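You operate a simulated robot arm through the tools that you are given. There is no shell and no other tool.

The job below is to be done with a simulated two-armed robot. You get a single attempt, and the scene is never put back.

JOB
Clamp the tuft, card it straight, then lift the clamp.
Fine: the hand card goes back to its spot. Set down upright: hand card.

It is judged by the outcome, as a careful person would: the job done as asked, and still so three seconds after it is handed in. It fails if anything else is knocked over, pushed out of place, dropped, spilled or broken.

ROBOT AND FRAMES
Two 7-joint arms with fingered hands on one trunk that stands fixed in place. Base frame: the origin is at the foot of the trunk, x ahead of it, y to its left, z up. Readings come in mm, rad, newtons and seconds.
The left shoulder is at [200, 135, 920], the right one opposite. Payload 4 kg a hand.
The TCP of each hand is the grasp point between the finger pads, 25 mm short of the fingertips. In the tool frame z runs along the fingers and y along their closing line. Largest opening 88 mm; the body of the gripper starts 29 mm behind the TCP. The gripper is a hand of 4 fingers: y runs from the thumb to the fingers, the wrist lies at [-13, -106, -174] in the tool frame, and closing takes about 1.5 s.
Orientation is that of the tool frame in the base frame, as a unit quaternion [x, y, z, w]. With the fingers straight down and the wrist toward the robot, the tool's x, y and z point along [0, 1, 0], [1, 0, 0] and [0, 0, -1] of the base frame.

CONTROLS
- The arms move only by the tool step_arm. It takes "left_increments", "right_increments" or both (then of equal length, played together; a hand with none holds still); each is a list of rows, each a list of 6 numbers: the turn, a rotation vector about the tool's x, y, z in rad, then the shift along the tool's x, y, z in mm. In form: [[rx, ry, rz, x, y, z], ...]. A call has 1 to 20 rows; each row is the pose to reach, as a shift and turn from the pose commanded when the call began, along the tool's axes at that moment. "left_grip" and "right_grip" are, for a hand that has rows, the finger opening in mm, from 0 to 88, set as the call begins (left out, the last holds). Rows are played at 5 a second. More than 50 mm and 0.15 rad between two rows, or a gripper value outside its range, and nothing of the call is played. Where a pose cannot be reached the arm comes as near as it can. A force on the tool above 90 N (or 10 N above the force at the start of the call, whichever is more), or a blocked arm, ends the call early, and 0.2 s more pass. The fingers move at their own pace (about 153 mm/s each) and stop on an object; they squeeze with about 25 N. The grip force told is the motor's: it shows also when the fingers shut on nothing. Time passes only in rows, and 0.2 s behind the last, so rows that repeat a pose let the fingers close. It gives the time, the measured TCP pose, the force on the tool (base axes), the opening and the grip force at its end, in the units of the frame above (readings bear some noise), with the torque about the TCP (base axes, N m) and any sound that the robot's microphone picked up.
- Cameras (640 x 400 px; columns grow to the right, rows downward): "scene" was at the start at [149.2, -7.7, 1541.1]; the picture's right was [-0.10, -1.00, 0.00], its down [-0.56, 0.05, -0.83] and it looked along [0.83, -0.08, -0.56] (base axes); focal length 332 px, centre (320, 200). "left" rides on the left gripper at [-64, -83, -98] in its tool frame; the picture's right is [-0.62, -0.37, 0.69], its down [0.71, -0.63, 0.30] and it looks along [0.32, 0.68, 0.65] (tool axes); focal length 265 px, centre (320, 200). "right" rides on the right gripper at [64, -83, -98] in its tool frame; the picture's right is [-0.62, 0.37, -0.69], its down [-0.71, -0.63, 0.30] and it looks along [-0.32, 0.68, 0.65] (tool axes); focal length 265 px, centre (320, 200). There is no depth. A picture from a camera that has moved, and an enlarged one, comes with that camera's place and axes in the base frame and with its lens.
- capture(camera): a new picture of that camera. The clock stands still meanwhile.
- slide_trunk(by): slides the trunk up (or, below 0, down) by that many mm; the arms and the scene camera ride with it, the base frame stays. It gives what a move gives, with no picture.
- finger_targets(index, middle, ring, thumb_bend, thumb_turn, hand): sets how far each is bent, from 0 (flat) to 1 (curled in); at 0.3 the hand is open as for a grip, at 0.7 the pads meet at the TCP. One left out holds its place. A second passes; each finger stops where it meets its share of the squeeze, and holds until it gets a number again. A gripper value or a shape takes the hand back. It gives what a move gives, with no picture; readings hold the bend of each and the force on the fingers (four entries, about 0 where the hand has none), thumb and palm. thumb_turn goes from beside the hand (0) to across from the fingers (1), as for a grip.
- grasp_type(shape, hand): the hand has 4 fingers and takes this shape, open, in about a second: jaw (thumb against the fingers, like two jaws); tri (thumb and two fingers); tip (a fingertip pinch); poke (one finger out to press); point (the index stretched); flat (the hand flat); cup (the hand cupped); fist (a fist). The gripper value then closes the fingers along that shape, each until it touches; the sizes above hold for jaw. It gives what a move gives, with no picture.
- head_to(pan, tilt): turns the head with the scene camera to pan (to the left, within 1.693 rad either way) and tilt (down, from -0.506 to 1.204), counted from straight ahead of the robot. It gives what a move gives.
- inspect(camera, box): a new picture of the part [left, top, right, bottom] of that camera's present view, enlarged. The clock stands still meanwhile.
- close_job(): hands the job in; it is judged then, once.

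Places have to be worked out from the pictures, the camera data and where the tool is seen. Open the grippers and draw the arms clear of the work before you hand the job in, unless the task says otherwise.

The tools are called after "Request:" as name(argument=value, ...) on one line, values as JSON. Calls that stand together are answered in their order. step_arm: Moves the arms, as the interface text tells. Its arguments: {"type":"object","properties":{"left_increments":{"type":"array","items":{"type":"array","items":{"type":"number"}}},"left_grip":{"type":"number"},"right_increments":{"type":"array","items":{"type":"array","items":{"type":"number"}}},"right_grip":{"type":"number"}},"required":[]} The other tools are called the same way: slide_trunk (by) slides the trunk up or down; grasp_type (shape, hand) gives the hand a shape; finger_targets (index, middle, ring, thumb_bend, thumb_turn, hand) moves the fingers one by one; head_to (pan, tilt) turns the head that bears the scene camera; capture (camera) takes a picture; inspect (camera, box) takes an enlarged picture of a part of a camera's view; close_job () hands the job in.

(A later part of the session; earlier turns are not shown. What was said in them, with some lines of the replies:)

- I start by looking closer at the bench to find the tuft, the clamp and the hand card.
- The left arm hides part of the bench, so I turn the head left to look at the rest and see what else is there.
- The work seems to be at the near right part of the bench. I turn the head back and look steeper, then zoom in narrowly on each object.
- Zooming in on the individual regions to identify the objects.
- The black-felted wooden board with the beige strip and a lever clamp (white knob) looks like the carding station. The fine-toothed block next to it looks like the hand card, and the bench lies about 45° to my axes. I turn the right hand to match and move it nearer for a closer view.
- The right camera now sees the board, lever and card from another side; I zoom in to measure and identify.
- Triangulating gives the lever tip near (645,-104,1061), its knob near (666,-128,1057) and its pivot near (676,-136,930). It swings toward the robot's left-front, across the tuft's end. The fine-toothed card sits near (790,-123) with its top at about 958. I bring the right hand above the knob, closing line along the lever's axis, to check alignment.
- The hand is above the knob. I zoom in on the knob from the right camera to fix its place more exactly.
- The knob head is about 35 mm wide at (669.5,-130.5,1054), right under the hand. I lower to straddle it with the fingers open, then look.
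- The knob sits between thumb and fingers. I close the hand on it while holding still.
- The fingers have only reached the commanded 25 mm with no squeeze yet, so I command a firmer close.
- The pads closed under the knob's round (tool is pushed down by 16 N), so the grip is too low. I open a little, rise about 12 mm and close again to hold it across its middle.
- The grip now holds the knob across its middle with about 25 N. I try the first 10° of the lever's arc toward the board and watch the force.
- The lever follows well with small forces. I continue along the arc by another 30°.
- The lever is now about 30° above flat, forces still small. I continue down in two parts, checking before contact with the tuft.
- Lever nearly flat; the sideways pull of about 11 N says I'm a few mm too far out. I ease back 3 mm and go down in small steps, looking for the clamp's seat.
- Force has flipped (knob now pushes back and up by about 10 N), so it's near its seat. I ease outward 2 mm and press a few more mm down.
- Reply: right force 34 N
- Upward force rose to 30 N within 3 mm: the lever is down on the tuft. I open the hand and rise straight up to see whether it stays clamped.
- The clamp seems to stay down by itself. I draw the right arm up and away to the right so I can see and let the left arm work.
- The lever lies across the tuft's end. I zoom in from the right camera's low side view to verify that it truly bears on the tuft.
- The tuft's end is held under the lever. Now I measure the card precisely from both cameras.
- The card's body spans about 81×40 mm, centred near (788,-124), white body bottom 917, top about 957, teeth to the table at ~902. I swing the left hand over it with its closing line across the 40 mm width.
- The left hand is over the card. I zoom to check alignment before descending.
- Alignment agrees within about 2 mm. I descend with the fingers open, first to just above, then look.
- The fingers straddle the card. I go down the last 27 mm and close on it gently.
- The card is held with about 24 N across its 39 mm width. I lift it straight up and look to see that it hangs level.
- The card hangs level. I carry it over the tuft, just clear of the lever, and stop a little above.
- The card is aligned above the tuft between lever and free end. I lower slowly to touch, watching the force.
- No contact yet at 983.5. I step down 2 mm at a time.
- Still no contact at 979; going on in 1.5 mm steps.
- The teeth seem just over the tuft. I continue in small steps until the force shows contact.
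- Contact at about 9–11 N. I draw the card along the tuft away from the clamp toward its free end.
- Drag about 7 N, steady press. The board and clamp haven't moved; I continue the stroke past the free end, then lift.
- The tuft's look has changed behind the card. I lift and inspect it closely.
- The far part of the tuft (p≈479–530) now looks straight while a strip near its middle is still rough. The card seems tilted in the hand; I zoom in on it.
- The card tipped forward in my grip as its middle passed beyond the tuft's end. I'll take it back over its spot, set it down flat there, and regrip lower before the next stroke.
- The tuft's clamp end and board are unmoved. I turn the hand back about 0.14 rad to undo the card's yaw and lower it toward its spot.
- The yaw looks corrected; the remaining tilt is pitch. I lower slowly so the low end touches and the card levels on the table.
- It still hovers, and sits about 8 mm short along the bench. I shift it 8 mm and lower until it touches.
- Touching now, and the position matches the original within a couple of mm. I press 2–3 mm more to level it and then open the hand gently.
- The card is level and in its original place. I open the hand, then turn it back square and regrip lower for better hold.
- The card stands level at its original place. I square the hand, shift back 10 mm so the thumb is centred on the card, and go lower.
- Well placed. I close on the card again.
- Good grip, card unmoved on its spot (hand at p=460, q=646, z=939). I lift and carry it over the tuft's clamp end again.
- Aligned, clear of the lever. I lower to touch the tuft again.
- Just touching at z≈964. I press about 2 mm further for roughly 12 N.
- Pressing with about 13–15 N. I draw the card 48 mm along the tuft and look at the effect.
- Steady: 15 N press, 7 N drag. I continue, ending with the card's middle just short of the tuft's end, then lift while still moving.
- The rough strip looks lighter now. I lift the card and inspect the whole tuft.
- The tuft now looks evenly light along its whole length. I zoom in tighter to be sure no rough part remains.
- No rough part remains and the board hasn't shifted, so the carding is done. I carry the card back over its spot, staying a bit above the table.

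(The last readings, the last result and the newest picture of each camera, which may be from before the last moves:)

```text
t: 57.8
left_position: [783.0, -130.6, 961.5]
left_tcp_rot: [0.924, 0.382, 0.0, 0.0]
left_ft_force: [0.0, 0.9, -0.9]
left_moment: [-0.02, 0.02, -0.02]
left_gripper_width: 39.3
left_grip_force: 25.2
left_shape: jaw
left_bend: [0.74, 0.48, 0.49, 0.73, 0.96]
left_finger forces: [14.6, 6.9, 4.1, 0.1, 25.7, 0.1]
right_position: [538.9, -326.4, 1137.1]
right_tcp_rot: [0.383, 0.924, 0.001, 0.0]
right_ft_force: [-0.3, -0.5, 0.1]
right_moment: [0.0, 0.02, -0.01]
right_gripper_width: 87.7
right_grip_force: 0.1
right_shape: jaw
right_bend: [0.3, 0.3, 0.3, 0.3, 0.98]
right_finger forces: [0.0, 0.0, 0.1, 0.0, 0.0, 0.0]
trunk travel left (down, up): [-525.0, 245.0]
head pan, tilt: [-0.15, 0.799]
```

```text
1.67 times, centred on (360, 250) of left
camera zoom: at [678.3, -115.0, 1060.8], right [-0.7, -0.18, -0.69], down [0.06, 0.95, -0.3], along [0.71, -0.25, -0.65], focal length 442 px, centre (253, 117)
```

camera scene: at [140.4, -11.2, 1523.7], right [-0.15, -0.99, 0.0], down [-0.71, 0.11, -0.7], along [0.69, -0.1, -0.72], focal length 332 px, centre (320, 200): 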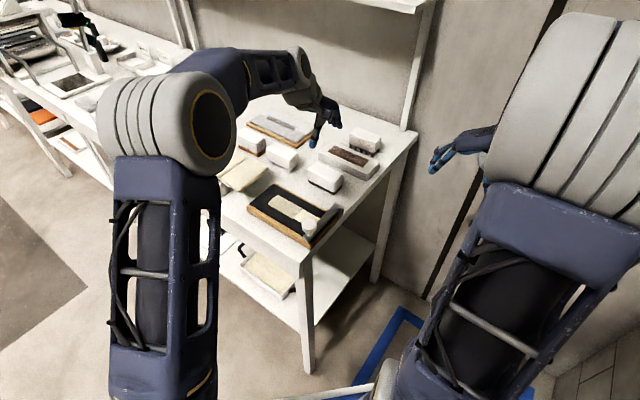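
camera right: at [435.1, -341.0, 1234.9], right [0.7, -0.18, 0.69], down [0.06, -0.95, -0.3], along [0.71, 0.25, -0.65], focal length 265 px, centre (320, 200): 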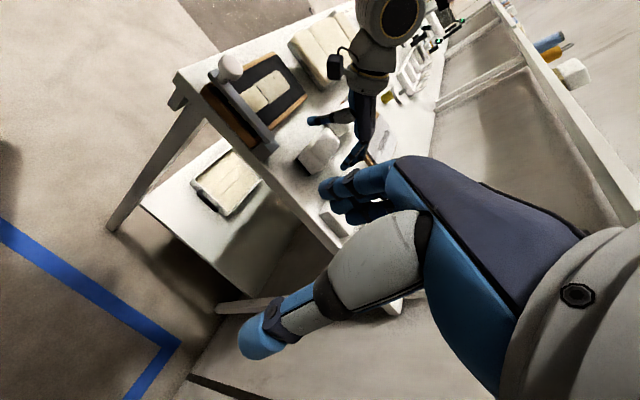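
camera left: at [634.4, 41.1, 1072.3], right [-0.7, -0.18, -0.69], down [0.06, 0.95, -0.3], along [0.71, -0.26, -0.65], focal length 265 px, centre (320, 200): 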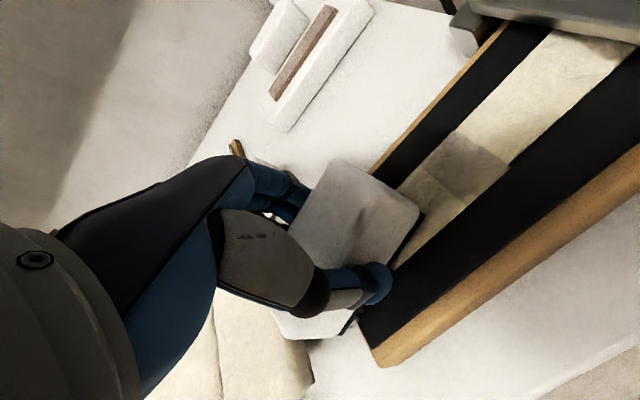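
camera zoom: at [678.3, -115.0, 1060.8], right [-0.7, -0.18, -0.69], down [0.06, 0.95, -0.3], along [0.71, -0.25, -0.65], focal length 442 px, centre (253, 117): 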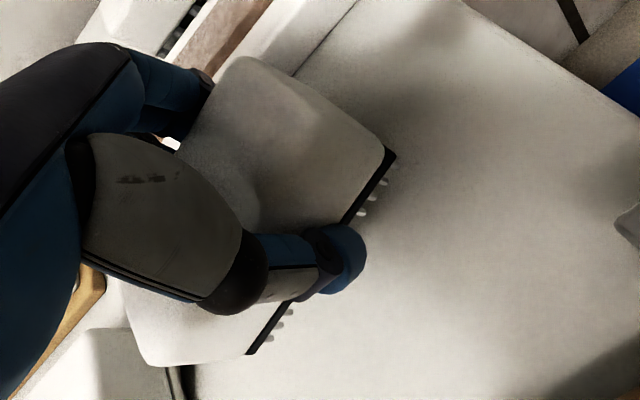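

The card has yawed and pitched somewhat in the grip. I turn the hand by 0.22 rad to square it with the bench and compare again.

Request:
step_arm(left_increments=[[0, 0, 0.11, 0, 0, 0], [0, 0, 0.22, 0, 0, 2]])

Request:
inspect(camera="scene", box=[295, 155, 355, 200])

Request:
inspect(camera="right", box=[280, 110, 360, 190])

```text
t: 58.4
left_position: [782.6, -129.9, 957.8]
left_tcp_rot: [0.961, 0.278, 0.0, 0.001]
left_ft_force: [-0.7, 0.6, -2.0]
left_moment: [-0.01, 0.0, 0.0]
left_gripper_width: 39.0
left_grip_force: 25.3
left_shape: jaw
left_bend: [0.74, 0.48, 0.49, 0.73, 0.96]
left_finger forces: [14.6, 6.9, 4.1, 0.0, 25.6, 0.0]
right_position: [538.8, -327.0, 1136.3]
right_tcp_rot: [0.383, 0.924, 0.0, 0.0]
right_ft_force: [-0.5, 0.6, -0.1]
right_moment: [-0.02, 0.0, 0.0]
right_gripper_width: 87.7
right_grip_force: 0.1
right_shape: jaw
right_bend: [0.3, 0.3, 0.3, 0.3, 0.98]
right_finger forces: [0.0, 0.0, 0.0, 0.0, 0.0, 0.1]
trunk travel left (down, up): [-525.0, 245.0]
head pan, tilt: [-0.15, 0.799]
```

```text
8.89 times, centred on (325, 178) of scene
camera zoom: at [140.7, -11.6, 1523.7], right [-0.15, -0.99, 0.0], down [-0.71, 0.11, -0.7], along [0.69, -0.1, -0.72], focal length 2947 px, centre (276, 400)
```

zoom: 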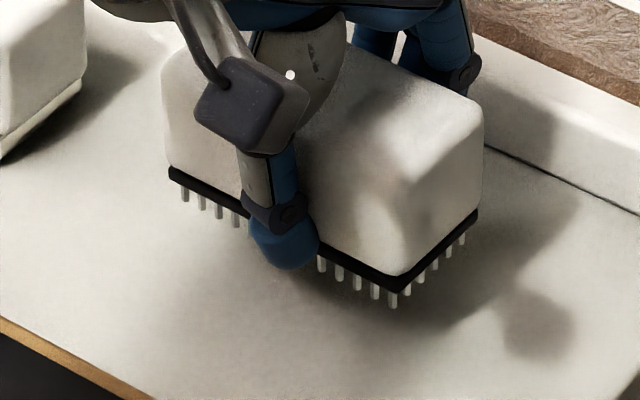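

```text
5.00 times, centred on (320, 150) of right
camera zoom: at [435.1, -341.1, 1234.9], right [0.7, -0.18, 0.69], down [0.06, -0.95, -0.3], along [0.71, 0.25, -0.65], focal length 1327 px, centre (320, 450)
```

zoom: 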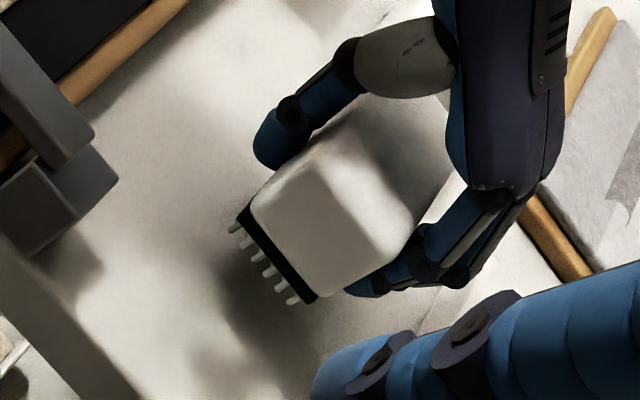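

Orientation now matches the rest picture exactly. I lower toward the table in steps to feel the contact and compare the place again.

Request:
step_arm(left_increments=[[0, 0, 0, 0, 0, 5], [0, 0, 0, 0, 0, 10], [0, 0, 0, 0, 0, 15], [0, 0, 0, 0, 0, 18]])

Request:
inspect(camera="scene", box=[295, 155, 355, 200])

Request:
inspect(camera="right", box=[280, 110, 360, 190])

```text
t: 59.4
left_position: [783.3, -129.2, 940.5]
left_tcp_rot: [0.96, 0.279, 0.001, -0.001]
left_ft_force: [0.5, -0.9, -1.4]
left_moment: [0.0, 0.0, -0.03]
left_gripper_width: 39.4
left_grip_force: 24.9
left_shape: jaw
left_bend: [0.74, 0.48, 0.49, 0.73, 0.96]
left_finger forces: [14.7, 7.0, 4.1, 0.1, 25.6, 0.1]
right_position: [538.7, -327.1, 1137.1]
right_tcp_rot: [0.382, 0.924, 0.0, 0.0]
right_ft_force: [0.4, -0.3, 0.4]
right_moment: [-0.05, 0.03, -0.01]
right_gripper_width: 88.0
right_grip_force: 0.0
right_shape: jaw
right_bend: [0.3, 0.3, 0.3, 0.3, 0.98]
right_finger forces: [0.0, 0.0, 0.0, 0.0, 0.0, 0.0]
trunk travel left (down, up): [-525.0, 245.0]
head pan, tilt: [-0.15, 0.799]
```

```text
8.89 times, centred on (325, 178) of scene
camera zoom: at [140.8, -11.4, 1523.6], right [-0.15, -0.99, 0.0], down [-0.71, 0.11, -0.7], along [0.69, -0.1, -0.72], focal length 2947 px, centre (276, 400)
```

zoom: 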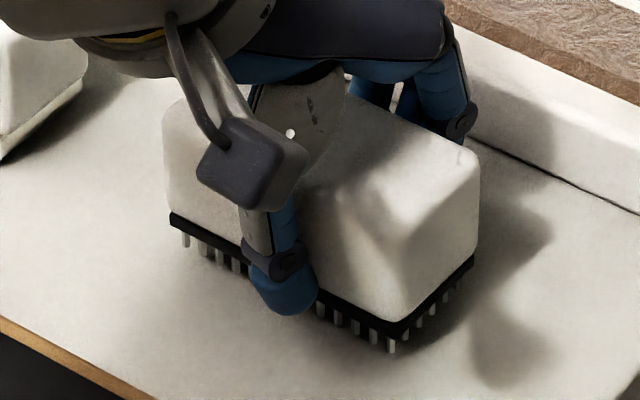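

```text
5.00 times, centred on (320, 150) of right
camera zoom: at [435.2, -340.9, 1234.9], right [0.7, -0.18, 0.69], down [0.06, -0.95, -0.3], along [0.71, 0.25, -0.65], focal length 1327 px, centre (320, 450)
```

zoom: 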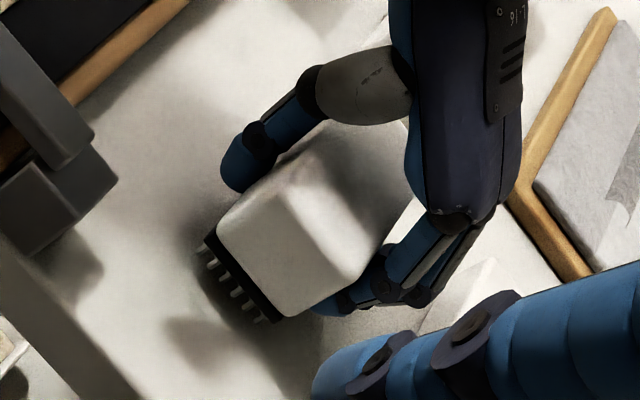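

Only about 4 mm of height remains and the place matches in both views. I lower it to contact.

Request:
step_arm(left_increments=[[0, 0, 0, 0, 0, 2], [0, 0, 0, 0, 0, 4], [0, 0, 0, 0, 0, 4]])

```text
t: 60.2
left_position: [783.0, -131.2, 937.3]
left_tcp_rot: [0.96, 0.28, 0.001, 0.0]
left_ft_force: [-0.4, 0.2, -1.1]
left_moment: [-0.01, -0.01, 0.0]
left_gripper_width: 39.2
left_grip_force: 25.2
left_shape: jaw
left_bend: [0.74, 0.48, 0.49, 0.73, 0.96]
left_finger forces: [14.6, 6.9, 4.1, 0.0, 25.5, 0.0]
right_position: [540.2, -326.7, 1136.9]
right_tcp_rot: [0.383, 0.924, 0.0, 0.0]
right_ft_force: [-0.1, 0.1, 0.4]
right_moment: [0.0, 0.0, 0.03]
right_gripper_width: 87.8
right_grip_force: 0.2
right_shape: jaw
right_bend: [0.3, 0.3, 0.3, 0.3, 0.98]
right_finger forces: [0.1, 0.0, 0.0, 0.0, 0.0, 0.1]
trunk travel left (down, up): [-525.0, 245.0]
head pan, tilt: [-0.15, 0.799]
```

Not touching yet; another couple of mm.

Request:
step_arm(left_increments=[[0, 0, 0, 0, 0, 1.2], [0, 0, 0, 0, 0, 2.4], [0, 0, 0, 0, 0, 2.4]])

Request:
inspect(camera="scene", box=[295, 155, 355, 200])

```text
t: 61.0
left_position: [783.6, -131.2, 936.2]
left_tcp_rot: [0.96, 0.279, 0.001, 0.001]
left_ft_force: [-1.2, -0.4, 3.4]
left_moment: [0.05, 0.05, 0.01]
left_gripper_width: 39.5
left_grip_force: 24.8
left_shape: jaw
left_bend: [0.74, 0.48, 0.49, 0.73, 0.96]
left_finger forces: [14.6, 6.8, 4.0, 0.0, 25.9, 0.0]
right_position: [538.3, -326.8, 1136.9]
right_tcp_rot: [0.382, 0.924, 0.001, 0.0]
right_ft_force: [-0.3, -0.3, 0.6]
right_moment: [0.01, 0.0, 0.01]
right_gripper_width: 88.0
right_grip_force: 0.1
right_shape: jaw
right_bend: [0.3, 0.3, 0.3, 0.3, 0.98]
right_finger forces: [0.0, 0.1, 0.0, 0.0, 0.0, 0.1]
trunk travel left (down, up): [-525.0, 245.0]
head pan, tilt: [-0.15, 0.799]
```

```text
8.89 times, centred on (325, 178) of scene
camera zoom: at [140.7, -11.4, 1523.7], right [-0.15, -0.99, 0.0], down [-0.71, 0.11, -0.7], along [0.69, -0.1, -0.72], focal length 2947 px, centre (276, 400)
```

zoom: 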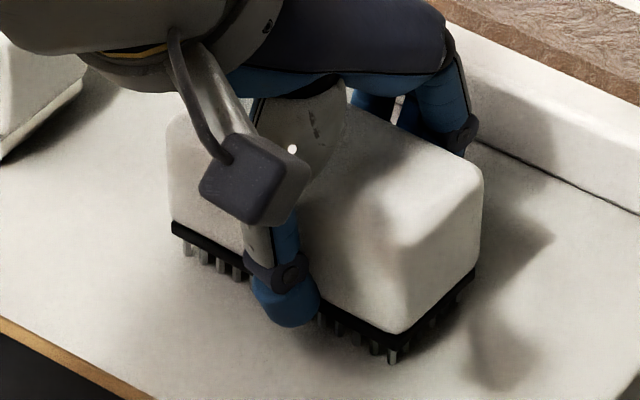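

On the table, matching its original outline to within about 1 mm. I open the hand and rise straight up.

Request:
step_arm(left_increments=[[0, 0, 0, 0, 0, 0], [0, 0, 0, 0, 0, 0], [0, 0, 0, 0, 0, 0], [0, 0, 0, 0, 0, 0], [0, 0, 0, 0, 0, -8], [0, 0, 0, 0, 0, -25], [0, 0, 0, 0, 0, -60], [0, 0, 0, 0, 0, -100], [0, 0, 0, 0, 0, -140]], left_grip=88)

Request:
inspect(camera="scene", box=[295, 155, 355, 200])

Request:
inspect(camera="right", box=[280, 110, 360, 190])

```text
t: 63.0
left_position: [783.4, -129.9, 1077.8]
left_tcp_rot: [0.96, 0.279, 0.0, 0.0]
left_ft_force: [0.2, -0.1, 0.0]
left_moment: [0.01, 0.05, -0.01]
left_gripper_width: 87.5
left_grip_force: 0.0
left_shape: jaw
left_bend: [0.3, 0.3, 0.3, 0.3, 0.98]
left_finger forces: [0.0, 0.0, 0.0, 0.0, 0.0, 0.1]
right_position: [539.3, -326.9, 1137.5]
right_tcp_rot: [0.382, 0.924, 0.0, 0.001]
right_ft_force: [-0.2, -0.7, -0.5]
right_moment: [0.01, 0.05, 0.0]
right_gripper_width: 87.7
right_grip_force: 0.1
right_shape: jaw
right_bend: [0.3, 0.3, 0.3, 0.3, 0.98]
right_finger forces: [0.0, 0.0, 0.0, 0.1, 0.0, 0.0]
trunk travel left (down, up): [-525.0, 245.0]
head pan, tilt: [-0.15, 0.799]
```

```text
8.89 times, centred on (325, 178) of scene
camera zoom: at [141.0, -11.4, 1523.6], right [-0.15, -0.99, 0.0], down [-0.71, 0.11, -0.7], along [0.69, -0.1, -0.72], focal length 2947 px, centre (276, 400)
```

zoom: 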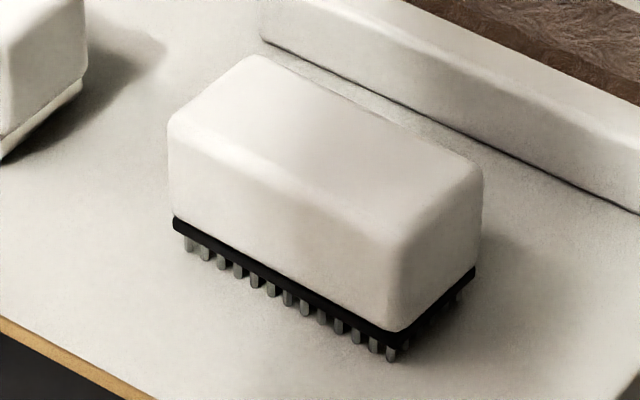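

```text
5.00 times, centred on (320, 150) of right
camera zoom: at [435.3, -340.9, 1234.8], right [0.7, -0.18, 0.69], down [0.06, -0.95, -0.3], along [0.71, 0.25, -0.65], focal length 1327 px, centre (320, 450)
```

zoom: 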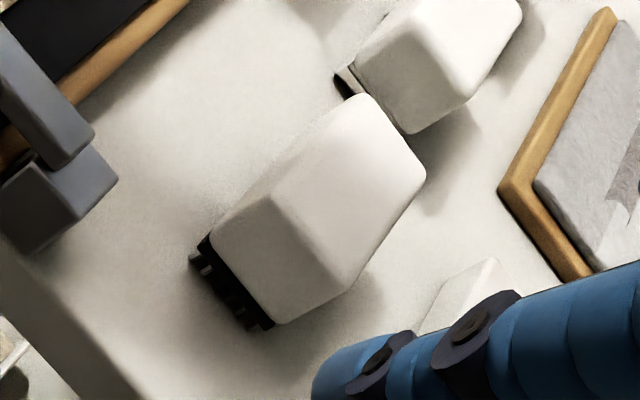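

The card stands upright exactly where it was. I withdraw the left arm to its starting place, clear of the work.

Request:
step_arm(left_increments=[[0, 0, -0.1, 3, -37, -18], [0, 0, -0.2, 7, -74, -36], [0, 0, -0.3, 10, -111, -54], [0, 0, -0.4, 13, -148, -72], [0, 0, -0.5, 17, -185, -90], [0, 0, -0.6, 20, -222, -108], [0, 0, -0.7, 23, -259, -126], [0, 0, -0.8, 27, -296, -144], [0, 0, -0.9, 30, -333, -162], [0, 0, -1.0, 33, -369, -180]])

Request:
capture(camera="scene")

Request:
inspect(camera="scene", box=[240, 165, 360, 245])

Request:
inspect(camera="right", box=[190, 40, 320, 170])

```text
t: 65.2
left_position: [612.5, 199.6, 1254.5]
left_tcp_rot: [0.709, 0.706, 0.0, 0.0]
left_ft_force: [0.9, 0.6, -0.5]
left_moment: [0.01, 0.02, 0.03]
left_gripper_width: 87.9
left_grip_force: 0.0
left_shape: jaw
left_bend: [0.3, 0.3, 0.3, 0.3, 0.98]
left_finger forces: [0.1, 0.0, 0.0, 0.1, 0.0, 0.2]
right_position: [539.9, -326.3, 1136.1]
right_tcp_rot: [0.383, 0.924, 0.0, 0.0]
right_ft_force: [0.8, -0.3, -0.1]
right_moment: [-0.01, 0.01, -0.02]
right_gripper_width: 87.7
right_grip_force: 0.1
right_shape: jaw
right_bend: [0.3, 0.3, 0.3, 0.3, 0.98]
right_finger forces: [0.0, 0.0, 0.1, 0.0, 0.1, 0.0]
trunk travel left (down, up): [-525.0, 245.0]
head pan, tilt: [-0.15, 0.799]
```

```text
taken
camera scene: at [141.0, -11.5, 1523.6], right [-0.15, -0.99, 0.0], down [-0.71, 0.11, -0.7], along [0.69, -0.1, -0.72], focal length 332 px, centre (320, 200)
```

scene: 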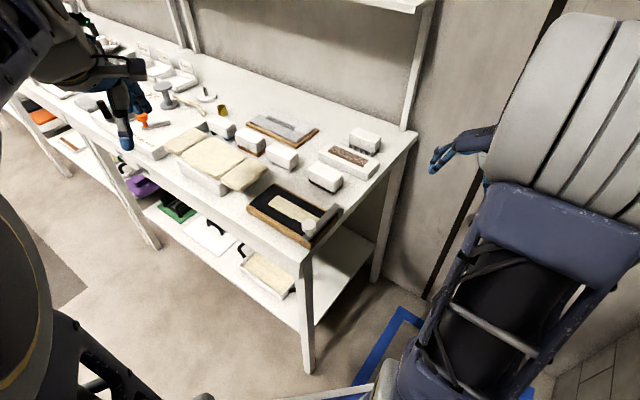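

```text
5.00 times, centred on (300, 205) of scene
camera zoom: at [141.0, -11.5, 1523.6], right [-0.15, -0.99, 0.0], down [-0.71, 0.11, -0.7], along [0.69, -0.1, -0.72], focal length 1658 px, centre (420, 175)
```

zoom: 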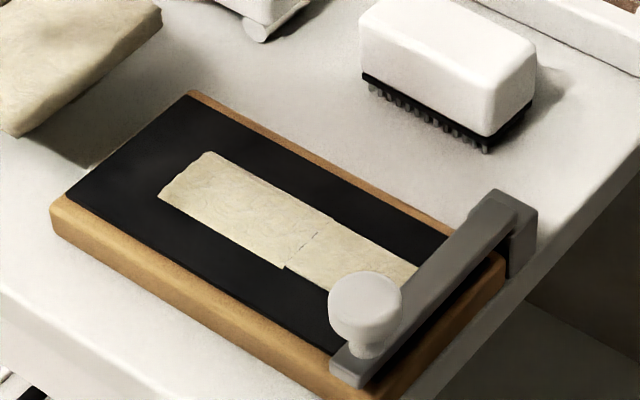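

```text
3.08 times, centred on (255, 105) of right
camera zoom: at [435.3, -341.1, 1234.8], right [0.7, -0.18, 0.69], down [0.06, -0.95, -0.3], along [0.71, 0.25, -0.65], focal length 817 px, centre (520, 492)
```

zoom: 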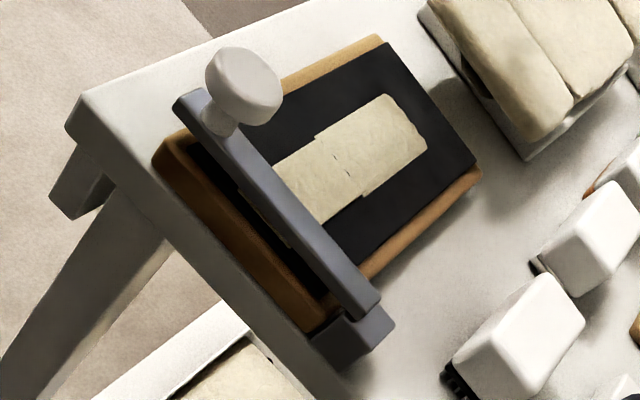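

All objects are where they were and the tuft is straight under the clamp. Now I bring the right hand back over the knob to lift the lever.

Request:
step_arm(right_increments=[[0, 0, 0, 21, 33, 8], [0, 0, 0, 42, 66, 16], [0, 0, 0, 63, 98, 24], [0, 0, 0, 84, 131, 32], [0, 0, 0, 105, 164, 40], [0, 0, 0, 126, 197, 48], [0, 0, 0, 147, 229.6, 56], [0, 0, 0, 147, 229.6, 80]])

Request:
inspect(camera="right", box=[170, 130, 390, 350])

Request:
inspect(camera="scene", box=[260, 145, 370, 245])

```text
t: 67.0
left_position: [612.8, 199.4, 1254.2]
left_tcp_rot: [0.709, 0.705, 0.0, 0.0]
left_ft_force: [0.6, 0.1, -0.2]
left_moment: [0.03, 0.01, 0.01]
left_gripper_width: 87.8
left_grip_force: 0.0
left_shape: jaw
left_bend: [0.3, 0.3, 0.3, 0.3, 0.98]
left_finger forces: [0.0, 0.0, 0.1, 0.0, 0.1, 0.1]
right_position: [596.2, -61.7, 1056.8]
right_tcp_rot: [0.382, 0.924, 0.0, 0.0]
right_ft_force: [0.6, 0.1, 0.0]
right_moment: [-0.04, 0.01, 0.01]
right_gripper_width: 88.0
right_grip_force: 0.0
right_shape: jaw
right_bend: [0.3, 0.3, 0.3, 0.3, 0.98]
right_finger forces: [0.0, 0.0, 0.1, 0.0, 0.0, 0.0]
trunk travel left (down, up): [-525.0, 245.0]
head pan, tilt: [-0.15, 0.799]
```

```text
1.82 times, centred on (280, 240) of right
camera zoom: at [492.3, -74.1, 1155.2], right [0.7, -0.18, 0.69], down [0.06, -0.95, -0.3], along [0.71, 0.25, -0.65], focal length 483 px, centre (393, 127)
```

zoom: 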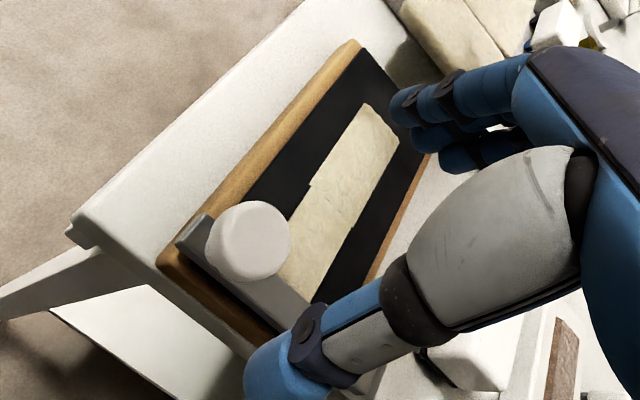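

```text
4.00 times, centred on (315, 195) of scene
camera zoom: at [140.6, -11.4, 1523.7], right [-0.15, -0.99, 0.0], down [-0.71, 0.11, -0.7], along [0.69, -0.1, -0.72], focal length 1326 px, centre (340, 220)
```

zoom: 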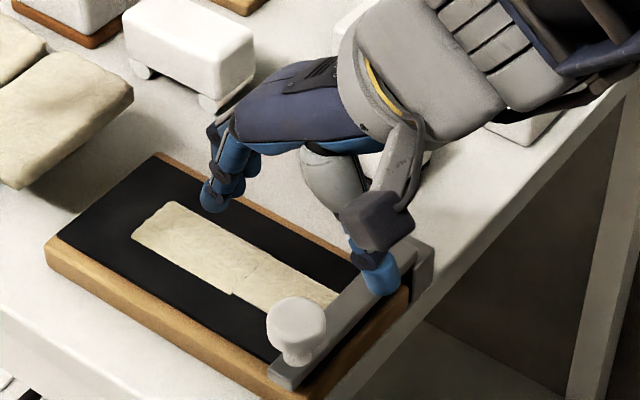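

The knob is under the hand. I nudge 3 mm along and lower so the pads sit round and slightly under the knob's head.

Request:
step_arm(right_increments=[[0, 0, 0, 0, 1.5, 25], [0, 0, 0, 0, 3, 50], [0, 0, 0, 0, 3, 66], [0, 0, 0, 0, 3, 76]])

Request:
inspect(camera="right", box=[170, 130, 390, 350])

Request:
inspect(camera="scene", box=[270, 165, 370, 245])

```text
t: 68.0
left_position: [612.3, 199.8, 1253.9]
left_tcp_rot: [0.709, 0.705, 0.0, 0.0]
left_ft_force: [-0.4, -0.4, 0.7]
left_moment: [0.03, 0.01, 0.03]
left_gripper_width: 87.8
left_grip_force: 0.1
left_shape: jaw
left_bend: [0.3, 0.3, 0.3, 0.3, 0.98]
left_finger forces: [0.0, 0.0, 0.0, 0.1, 0.0, 0.0]
right_position: [597.4, -58.4, 980.6]
right_tcp_rot: [0.384, 0.923, 0.0, 0.0]
right_ft_force: [-0.5, 0.1, 0.1]
right_moment: [0.0, -0.01, 0.01]
right_gripper_width: 87.8
right_grip_force: 0.1
right_shape: jaw
right_bend: [0.3, 0.3, 0.3, 0.3, 0.98]
right_finger forces: [0.1, 0.1, 0.0, 0.0, 0.0, 0.0]
trunk travel left (down, up): [-525.0, 245.0]
head pan, tilt: [-0.15, 0.799]
```

```text
1.82 times, centred on (280, 240) of right
camera zoom: at [494.4, -72.5, 1079.1], right [0.7, -0.18, 0.69], down [0.06, -0.95, -0.3], along [0.71, 0.25, -0.65], focal length 483 px, centre (393, 127)
```

zoom: 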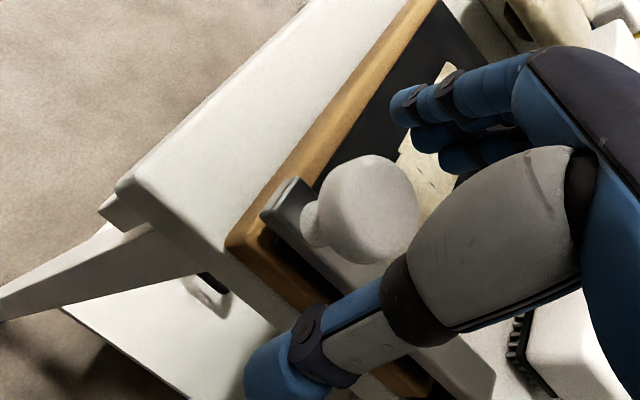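

```text
5.00 times, centred on (320, 205) of scene
camera zoom: at [140.7, -11.4, 1523.6], right [-0.15, -0.99, 0.0], down [-0.71, 0.11, -0.7], along [0.69, -0.1, -0.72], focal length 1658 px, centre (320, 175)
```

zoom: 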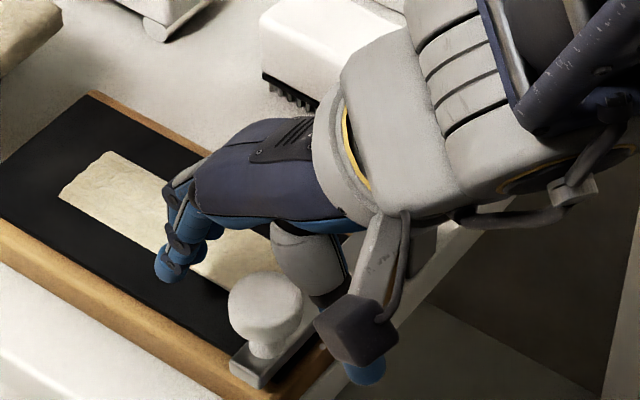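

The knob is between thumb and fingers with clearance over the board. I close on it.

Request:
step_arm(right_increments=[[0, 0, 0, 0, 0, 0], [0, 0, 0, 0, 0, 0], [0, 0, 0, 0, 0, 0], [0, 0, 0, 0, 0, 0], [0, 0, 0, 0, 0, 0], [0, 0, 0, 0, 0, 0], [0, 0, 0, 0, 0, 0]], right_grip=10)

Request:
inspect(camera="right", box=[170, 130, 390, 350])

Request:
inspect(camera="scene", box=[270, 165, 370, 245])

```text
t: 69.6
left_position: [611.9, 200.0, 1255.7]
left_tcp_rot: [0.709, 0.706, 0.0, 0.0]
left_ft_force: [-0.3, 0.6, 0.7]
left_moment: [0.04, -0.02, 0.02]
left_gripper_width: 87.6
left_grip_force: 0.1
left_shape: jaw
left_bend: [0.3, 0.3, 0.3, 0.3, 0.98]
left_finger forces: [0.0, 0.0, 0.0, 0.0, 0.0, 0.0]
right_position: [598.1, -59.7, 981.4]
right_tcp_rot: [0.383, 0.924, 0.0, 0.0]
right_ft_force: [-5.7, -11.5, -4.9]
right_moment: [-0.15, 0.05, -0.04]
right_gripper_width: 20.7
right_grip_force: 24.9
right_shape: jaw
right_bend: [0.74, 0.73, 0.64, 0.74, 1.0]
right_finger forces: [11.2, 3.4, 0.0, 0.0, 25.6, 0.0]
trunk travel left (down, up): [-525.0, 245.0]
head pan, tilt: [-0.15, 0.799]
```

```text
1.82 times, centred on (280, 240) of right
camera zoom: at [494.4, -73.0, 1079.3], right [0.7, -0.18, 0.69], down [0.06, -0.95, -0.3], along [0.71, 0.25, -0.65], focal length 483 px, centre (393, 127)
```

zoom: 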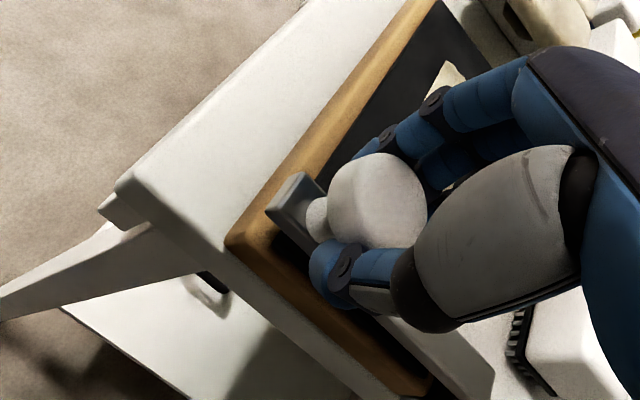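

```text
5.00 times, centred on (320, 205) of scene
camera zoom: at [140.7, -11.8, 1523.6], right [-0.15, -0.99, 0.0], down [-0.71, 0.11, -0.7], along [0.69, -0.1, -0.72], focal length 1658 px, centre (320, 175)
```

zoom: 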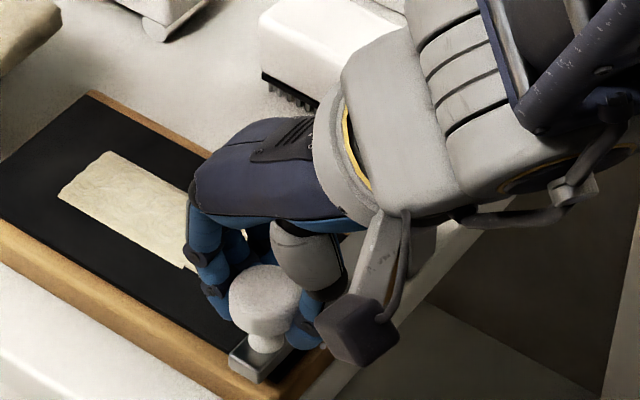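

Gripped with 25 N. I raise the lever along the reverse arc, first about 10°.

Request:
step_arm(right_increments=[[0, 0, 0, -1.3, 0, -4.1], [0, 0, 0, -2.6, 0, -7.8], [0, 0, 0, -4.3, 0, -12.4], [0, 0, 0, -6.3, 0, -16.8]])

Request:
inspect(camera="right", box=[170, 130, 390, 350])

Request:
inspect(camera="scene", box=[270, 165, 370, 245])

```text
t: 70.6
left_position: [613.1, 200.2, 1255.3]
left_tcp_rot: [0.709, 0.705, -0.001, 0.0]
left_ft_force: [0.2, 0.1, -0.1]
left_moment: [-0.01, 0.0, 0.01]
left_gripper_width: 87.6
left_grip_force: 0.0
left_shape: jaw
left_bend: [0.3, 0.3, 0.3, 0.3, 0.98]
left_finger forces: [0.0, 0.0, 0.0, 0.0, 0.0, 0.0]
right_position: [602.7, -63.9, 998.5]
right_tcp_rot: [0.383, 0.924, -0.001, 0.0]
right_ft_force: [-9.0, -10.8, -1.9]
right_moment: [-0.12, 0.22, -0.02]
right_gripper_width: 21.0
right_grip_force: 24.9
right_shape: jaw
right_bend: [0.74, 0.73, 0.64, 0.74, 1.0]
right_finger forces: [9.6, 4.2, 0.1, 0.1, 24.6, 0.0]
trunk travel left (down, up): [-525.0, 245.0]
head pan, tilt: [-0.15, 0.799]
```

```text
1.82 times, centred on (280, 240) of right
camera zoom: at [499.4, -77.7, 1096.0], right [0.7, -0.18, 0.69], down [0.06, -0.95, -0.3], along [0.71, 0.25, -0.65], focal length 483 px, centre (393, 127)
```

zoom: 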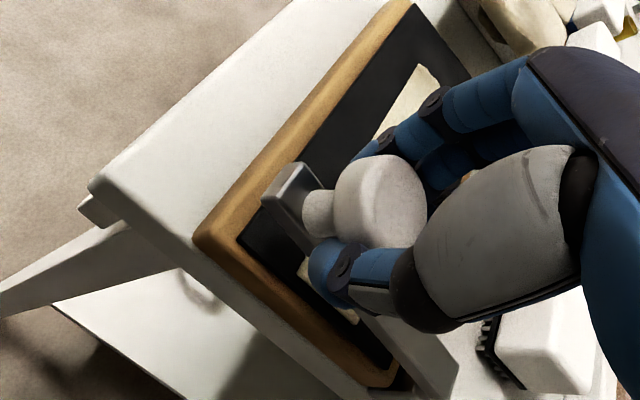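

```text
5.00 times, centred on (320, 205) of scene
camera zoom: at [140.5, -11.7, 1523.7], right [-0.15, -0.99, 0.0], down [-0.71, 0.11, -0.7], along [0.69, -0.1, -0.72], focal length 1658 px, centre (320, 175)
```

zoom: 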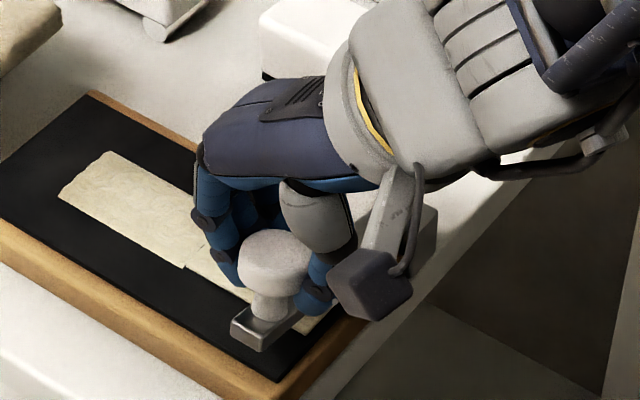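

The lever rises smoothly and the tuft stays put. I continue another 35°.

Request:
step_arm(right_increments=[[0, 0, 0, -2.2, 0, -4.4], [0, 0, 0, -4.5, 0, -8.7], [0, 0, 0, -7, 0, -12.9], [0, 0, 0, -9.8, 0, -16.9], [0, 0, 0, -12.6, 0, -20.9], [0, 0, 0, -15.7, 0, -24.7], [0, 0, 0, -18.9, 0, -28.4], [0, 0, 0, -22.3, 0, -31.9], [0, 0, 0, -25.8, 0, -35.3], [0, 0, 0, -29.5, 0, -38.5], [0, 0, 0, -33.3, 0, -41.6], [0, 0, 0, -37.3, 0, -44.4], [0, 0, 0, -41.3, 0, -47.2], [0, 0, 0, -45.5, 0, -49.7]])

Request:
inspect(camera="right", box=[170, 130, 390, 350])

Request:
inspect(camera="scene", box=[270, 150, 380, 235])

```text
t: 73.6
left_position: [611.5, 199.8, 1254.1]
left_tcp_rot: [0.709, 0.705, 0.0, 0.001]
left_ft_force: [0.4, -0.6, -0.4]
left_moment: [0.01, 0.05, 0.03]
left_gripper_width: 87.8
left_grip_force: 0.0
left_shape: jaw
left_bend: [0.3, 0.3, 0.3, 0.3, 0.98]
left_finger forces: [0.0, 0.1, 0.0, 0.0, 0.1, 0.1]
right_position: [635.2, -96.7, 1047.6]
right_tcp_rot: [0.384, 0.923, 0.001, -0.002]
right_ft_force: [-8.3, -11.7, -11.8]
right_moment: [0.17, 0.09, -0.06]
right_gripper_width: 20.3
right_grip_force: 25.5
right_shape: jaw
right_bend: [0.75, 0.63, 0.64, 0.75, 1.0]
right_finger forces: [9.4, 10.0, 0.1, 0.1, 22.3, 0.0]
trunk travel left (down, up): [-525.0, 245.0]
head pan, tilt: [-0.15, 0.799]
```

```text
1.82 times, centred on (280, 240) of right
camera zoom: at [531.0, -109.3, 1145.3], right [0.7, -0.18, 0.69], down [0.06, -0.95, -0.3], along [0.71, 0.25, -0.65], focal length 483 px, centre (393, 127)
```

zoom: 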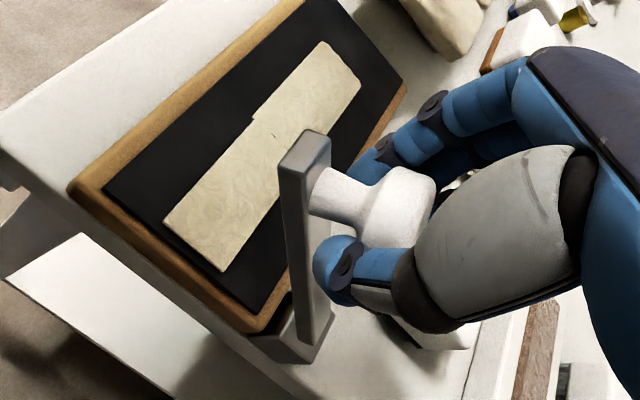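

```text
4.71 times, centred on (325, 192) of scene
camera zoom: at [140.8, -11.9, 1523.6], right [-0.15, -0.99, 0.0], down [-0.71, 0.11, -0.7], along [0.69, -0.1, -0.72], focal length 1560 px, centre (296, 235)
```

zoom: 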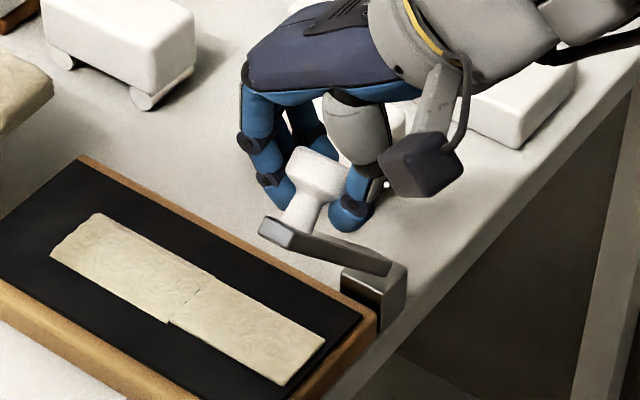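

The lever is half up, tuft undisturbed. I continue to its original upright lean.

Request:
step_arm(right_increments=[[0, 0, 0, -4.3, 0, -2], [0, 0, 0, -8.7, 0, -4], [0, 0, 0, -13.1, 0, -5.8], [0, 0, 0, -17.7, 0, -7.5], [0, 0, 0, -22.3, 0, -9], [0, 0, 0, -27, 0, -10.4], [0, 0, 0, -31.8, 0, -11.5], [0, 0, 0, -36.6, 0, -12.5], [0, 0, 0, -41.4, 0, -13.2], [0, 0, 0, -46.2, 0, -13.8]])

Request:
inspect(camera="scene", box=[310, 145, 390, 215])

Request:
inspect(camera="right", box=[170, 130, 390, 350])

```text
t: 75.8
left_position: [611.2, 199.9, 1253.8]
left_tcp_rot: [0.709, 0.705, 0.0, -0.001]
left_ft_force: [0.5, 0.2, 0.4]
left_moment: [-0.01, 0.01, 0.02]
left_gripper_width: 87.5
left_grip_force: 0.0
left_shape: jaw
left_bend: [0.3, 0.3, 0.3, 0.3, 0.98]
left_finger forces: [0.1, 0.1, 0.0, 0.1, 0.1, 0.0]
right_position: [666.4, -126.4, 1060.3]
right_tcp_rot: [0.381, 0.924, 0.001, -0.003]
right_ft_force: [-16.3, 4.9, -15.4]
right_moment: [0.08, 0.12, 0.05]
right_gripper_width: 16.6
right_grip_force: 25.4
right_shape: jaw
right_bend: [0.75, 0.63, 0.71, 0.78, 0.99]
right_finger forces: [9.4, 3.4, 0.0, 0.0, 21.6, 0.0]
trunk travel left (down, up): [-525.0, 245.0]
head pan, tilt: [-0.15, 0.799]
```

```text
5.71 times, centred on (350, 180) of scene
camera zoom: at [140.5, -11.2, 1523.6], right [-0.15, -0.99, 0.0], down [-0.71, 0.11, -0.7], along [0.69, -0.1, -0.72], focal length 1894 px, centre (149, 314)
```

zoom: 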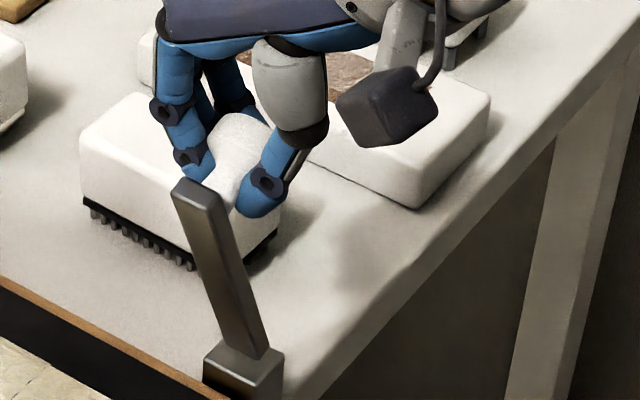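

```text
1.82 times, centred on (280, 240) of right
camera zoom: at [563.4, -140.6, 1158.8], right [0.7, -0.18, 0.69], down [0.06, -0.95, -0.31], along [0.71, 0.26, -0.66], focal length 483 px, centre (393, 127)
```

zoom: 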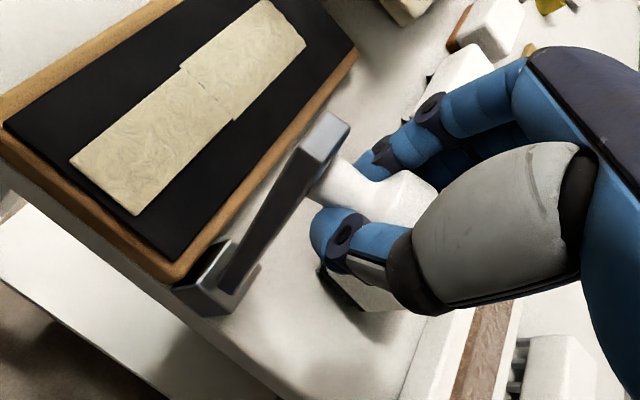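

The lever is back at its original lean and against its stop (15 N push-back). I relax 2 mm and open the hand.

Request:
step_arm(right_increments=[[0, 0, 0, 1.5, 0, 1], [0, 0, 0, 1.5, 0, 1]])

Request:
step_arm(right_increments=[[0, 0, 0, 0, 0, 0], [0, 0, 0, 0, 0, 0], [0, 0, 0, 0, 0, 0], [0, 0, 0, 0, 0, 0], [0, 0, 0, 0, 0, 0]], right_grip=88)

Request:
inspect(camera="scene", box=[310, 145, 390, 215])

Request:
inspect(camera="right", box=[170, 130, 390, 350])

```text
t: 76.4
left_position: [612.3, 199.7, 1253.8]
left_tcp_rot: [0.709, 0.705, -0.001, 0.0]
left_ft_force: [-1.0, 0.3, 0.5]
left_moment: [0.0, 0.0, -0.02]
left_gripper_width: 87.7
left_grip_force: 0.1
left_shape: jaw
left_bend: [0.3, 0.3, 0.3, 0.3, 0.98]
left_finger forces: [0.0, 0.1, 0.0, 0.0, 0.0, 0.1]
right_position: [665.8, -127.2, 1059.6]
right_tcp_rot: [0.383, 0.924, 0.001, -0.001]
right_ft_force: [-14.8, 5.8, -12.7]
right_moment: [0.07, 0.15, 0.11]
right_gripper_width: 16.6
right_grip_force: 24.9
right_shape: jaw
right_bend: [0.75, 0.63, 0.71, 0.79, 0.99]
right_finger forces: [9.5, 3.4, 0.0, 0.0, 20.5, 0.0]
trunk travel left (down, up): [-525.0, 245.0]
head pan, tilt: [-0.15, 0.799]
```

```text
t: 77.6
left_position: [613.5, 199.8, 1252.2]
left_tcp_rot: [0.709, 0.705, 0.0, -0.001]
left_ft_force: [0.2, -0.2, 0.0]
left_moment: [-0.05, 0.02, -0.01]
left_gripper_width: 87.8
left_grip_force: 0.0
left_shape: jaw
left_bend: [0.3, 0.3, 0.3, 0.3, 0.98]
left_finger forces: [0.0, 0.1, 0.0, 0.1, 0.1, 0.0]
right_position: [667.4, -127.1, 1061.0]
right_tcp_rot: [0.383, 0.924, 0.0, 0.0]
right_ft_force: [-0.2, 0.7, -0.3]
right_moment: [-0.01, 0.0, 0.01]
right_gripper_width: 87.6
right_grip_force: 0.1
right_shape: jaw
right_bend: [0.3, 0.3, 0.3, 0.3, 0.98]
right_finger forces: [0.0, 0.0, 0.0, 0.0, 0.0, 0.0]
trunk travel left (down, up): [-525.0, 245.0]
head pan, tilt: [-0.15, 0.799]
```

```text
5.71 times, centred on (350, 180) of scene
camera zoom: at [140.8, -11.4, 1523.6], right [-0.15, -0.99, 0.0], down [-0.71, 0.11, -0.7], along [0.69, -0.1, -0.72], focal length 1894 px, centre (149, 314)
```

zoom: 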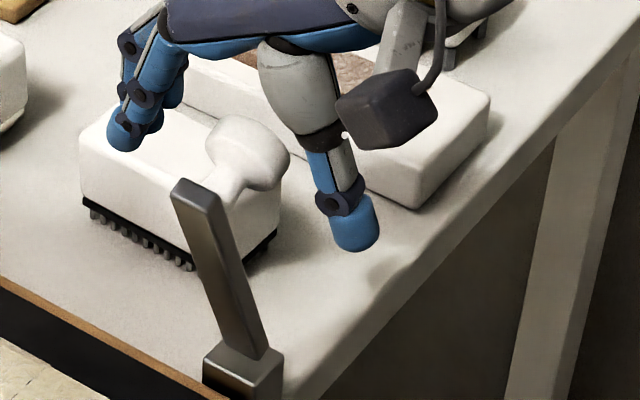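

```text
1.82 times, centred on (280, 240) of right
camera zoom: at [563.3, -140.8, 1158.2], right [0.7, -0.18, 0.69], down [0.06, -0.95, -0.3], along [0.71, 0.25, -0.65], focal length 483 px, centre (393, 127)
```

zoom: 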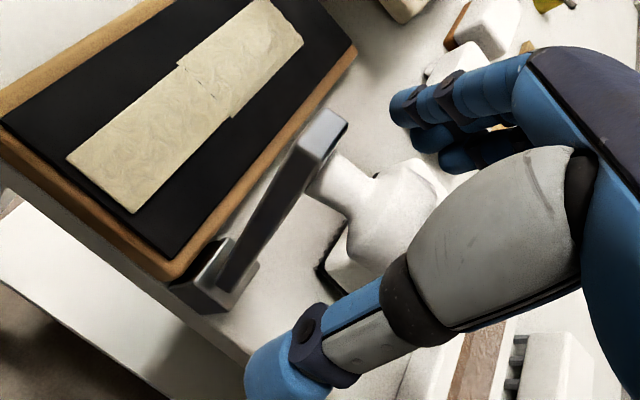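

The lever stays up at its original position. I lift the right hand straight up and withdraw it to the side.

Request:
step_arm(right_increments=[[0, 0, 0, 0, 0, -35], [0, 0, 0, 0, 0, -75], [0, 0, 0, 0, 0, -115], [0, 0, 0, -12, -42, -125], [0, 0, 0, -24, -84, -135], [0, 0, 0, -36, -126, -145], [0, 0, 0, -48, -168, -155], [0, 0, 0, -60, -210, -165]])

Request:
capture(camera="scene")

Request:
inspect(camera="scene", box=[240, 165, 350, 250])

Request:
inspect(camera="scene", box=[160, 90, 390, 210])

```text
t: 79.4
left_position: [611.9, 199.3, 1254.8]
left_tcp_rot: [0.709, 0.705, 0.001, 0.0]
left_ft_force: [0.8, 0.3, 0.3]
left_moment: [-0.02, -0.03, 0.0]
left_gripper_width: 87.5
left_grip_force: 0.2
left_shape: jaw
left_bend: [0.3, 0.3, 0.3, 0.3, 0.98]
left_finger forces: [0.0, 0.1, 0.0, 0.0, 0.0, 0.1]
right_position: [559.2, -319.1, 1224.9]
right_tcp_rot: [0.383, 0.924, -0.001, 0.0]
right_ft_force: [-0.3, 0.1, 0.5]
right_moment: [-0.04, 0.01, -0.04]
right_gripper_width: 87.8
right_grip_force: 0.0
right_shape: jaw
right_bend: [0.3, 0.3, 0.3, 0.3, 0.98]
right_finger forces: [0.0, 0.0, 0.0, 0.0, 0.2, 0.0]
trunk travel left (down, up): [-525.0, 245.0]
head pan, tilt: [-0.15, 0.799]
```

```text
taken
camera scene: at [140.9, -11.1, 1523.6], right [-0.15, -0.99, 0.0], down [-0.71, 0.11, -0.7], along [0.69, -0.1, -0.72], focal length 332 px, centre (320, 200)
```

scene: 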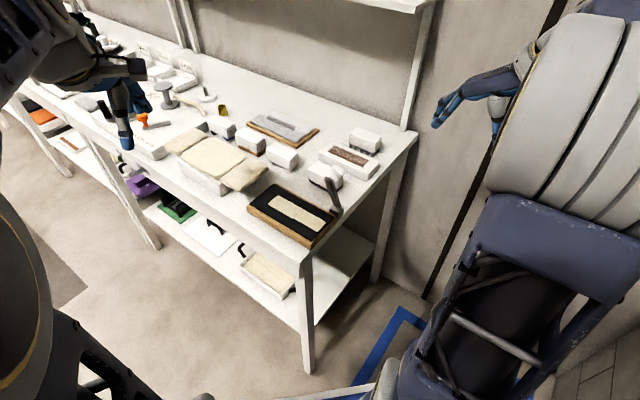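

```text
4.71 times, centred on (295, 208) of scene
camera zoom: at [140.9, -11.1, 1523.6], right [-0.15, -0.99, 0.0], down [-0.71, 0.11, -0.7], along [0.69, -0.1, -0.72], focal length 1560 px, centre (438, 165)
```

zoom: 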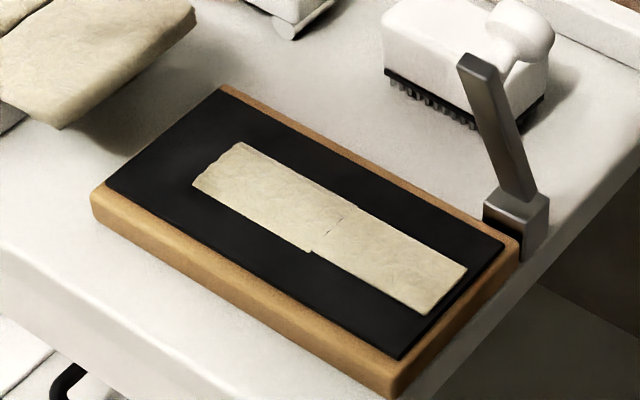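

```text
2.78 times, centred on (275, 150) of scene
camera zoom: at [140.9, -11.1, 1523.6], right [-0.15, -0.99, 0.0], down [-0.71, 0.11, -0.7], along [0.69, -0.1, -0.72], focal length 922 px, centre (445, 339)
```

zoom: 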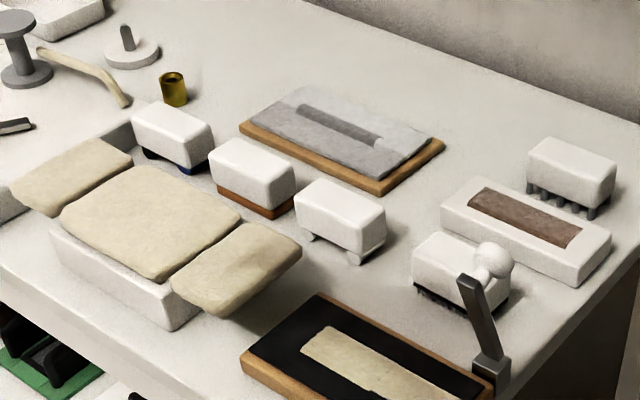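

Everything is as it should be: the tuft is straight and even, the lever is up at its original position, and the hand card stands upright on its spot. Nothing else has moved, both hands are open and clear, so I hand the job in.

Request:
close_job()

```text
The job is handed in.
```

The job is handed in. The tuft was clamped, carded and released. I don't have the judge's result.

- **Carding:** It took two strokes away from the clamp. The first left a strip about 30 mm wide still rough. After the second, the tuft looked even along its whole length in the pictures, which is the only check I had.
- **Clamp:** The lever is back up at its starting lean and stayed there when I let go.
- **Hand card:** It stands upright on its spot, within about 1 mm of where it started by picture comparison. I set it down and picked it up again between strokes because it had twisted in the grip.
- **Everything else:** Nothing else looked moved or disturbed in the last pictures, and both hands were open and clear of the work.
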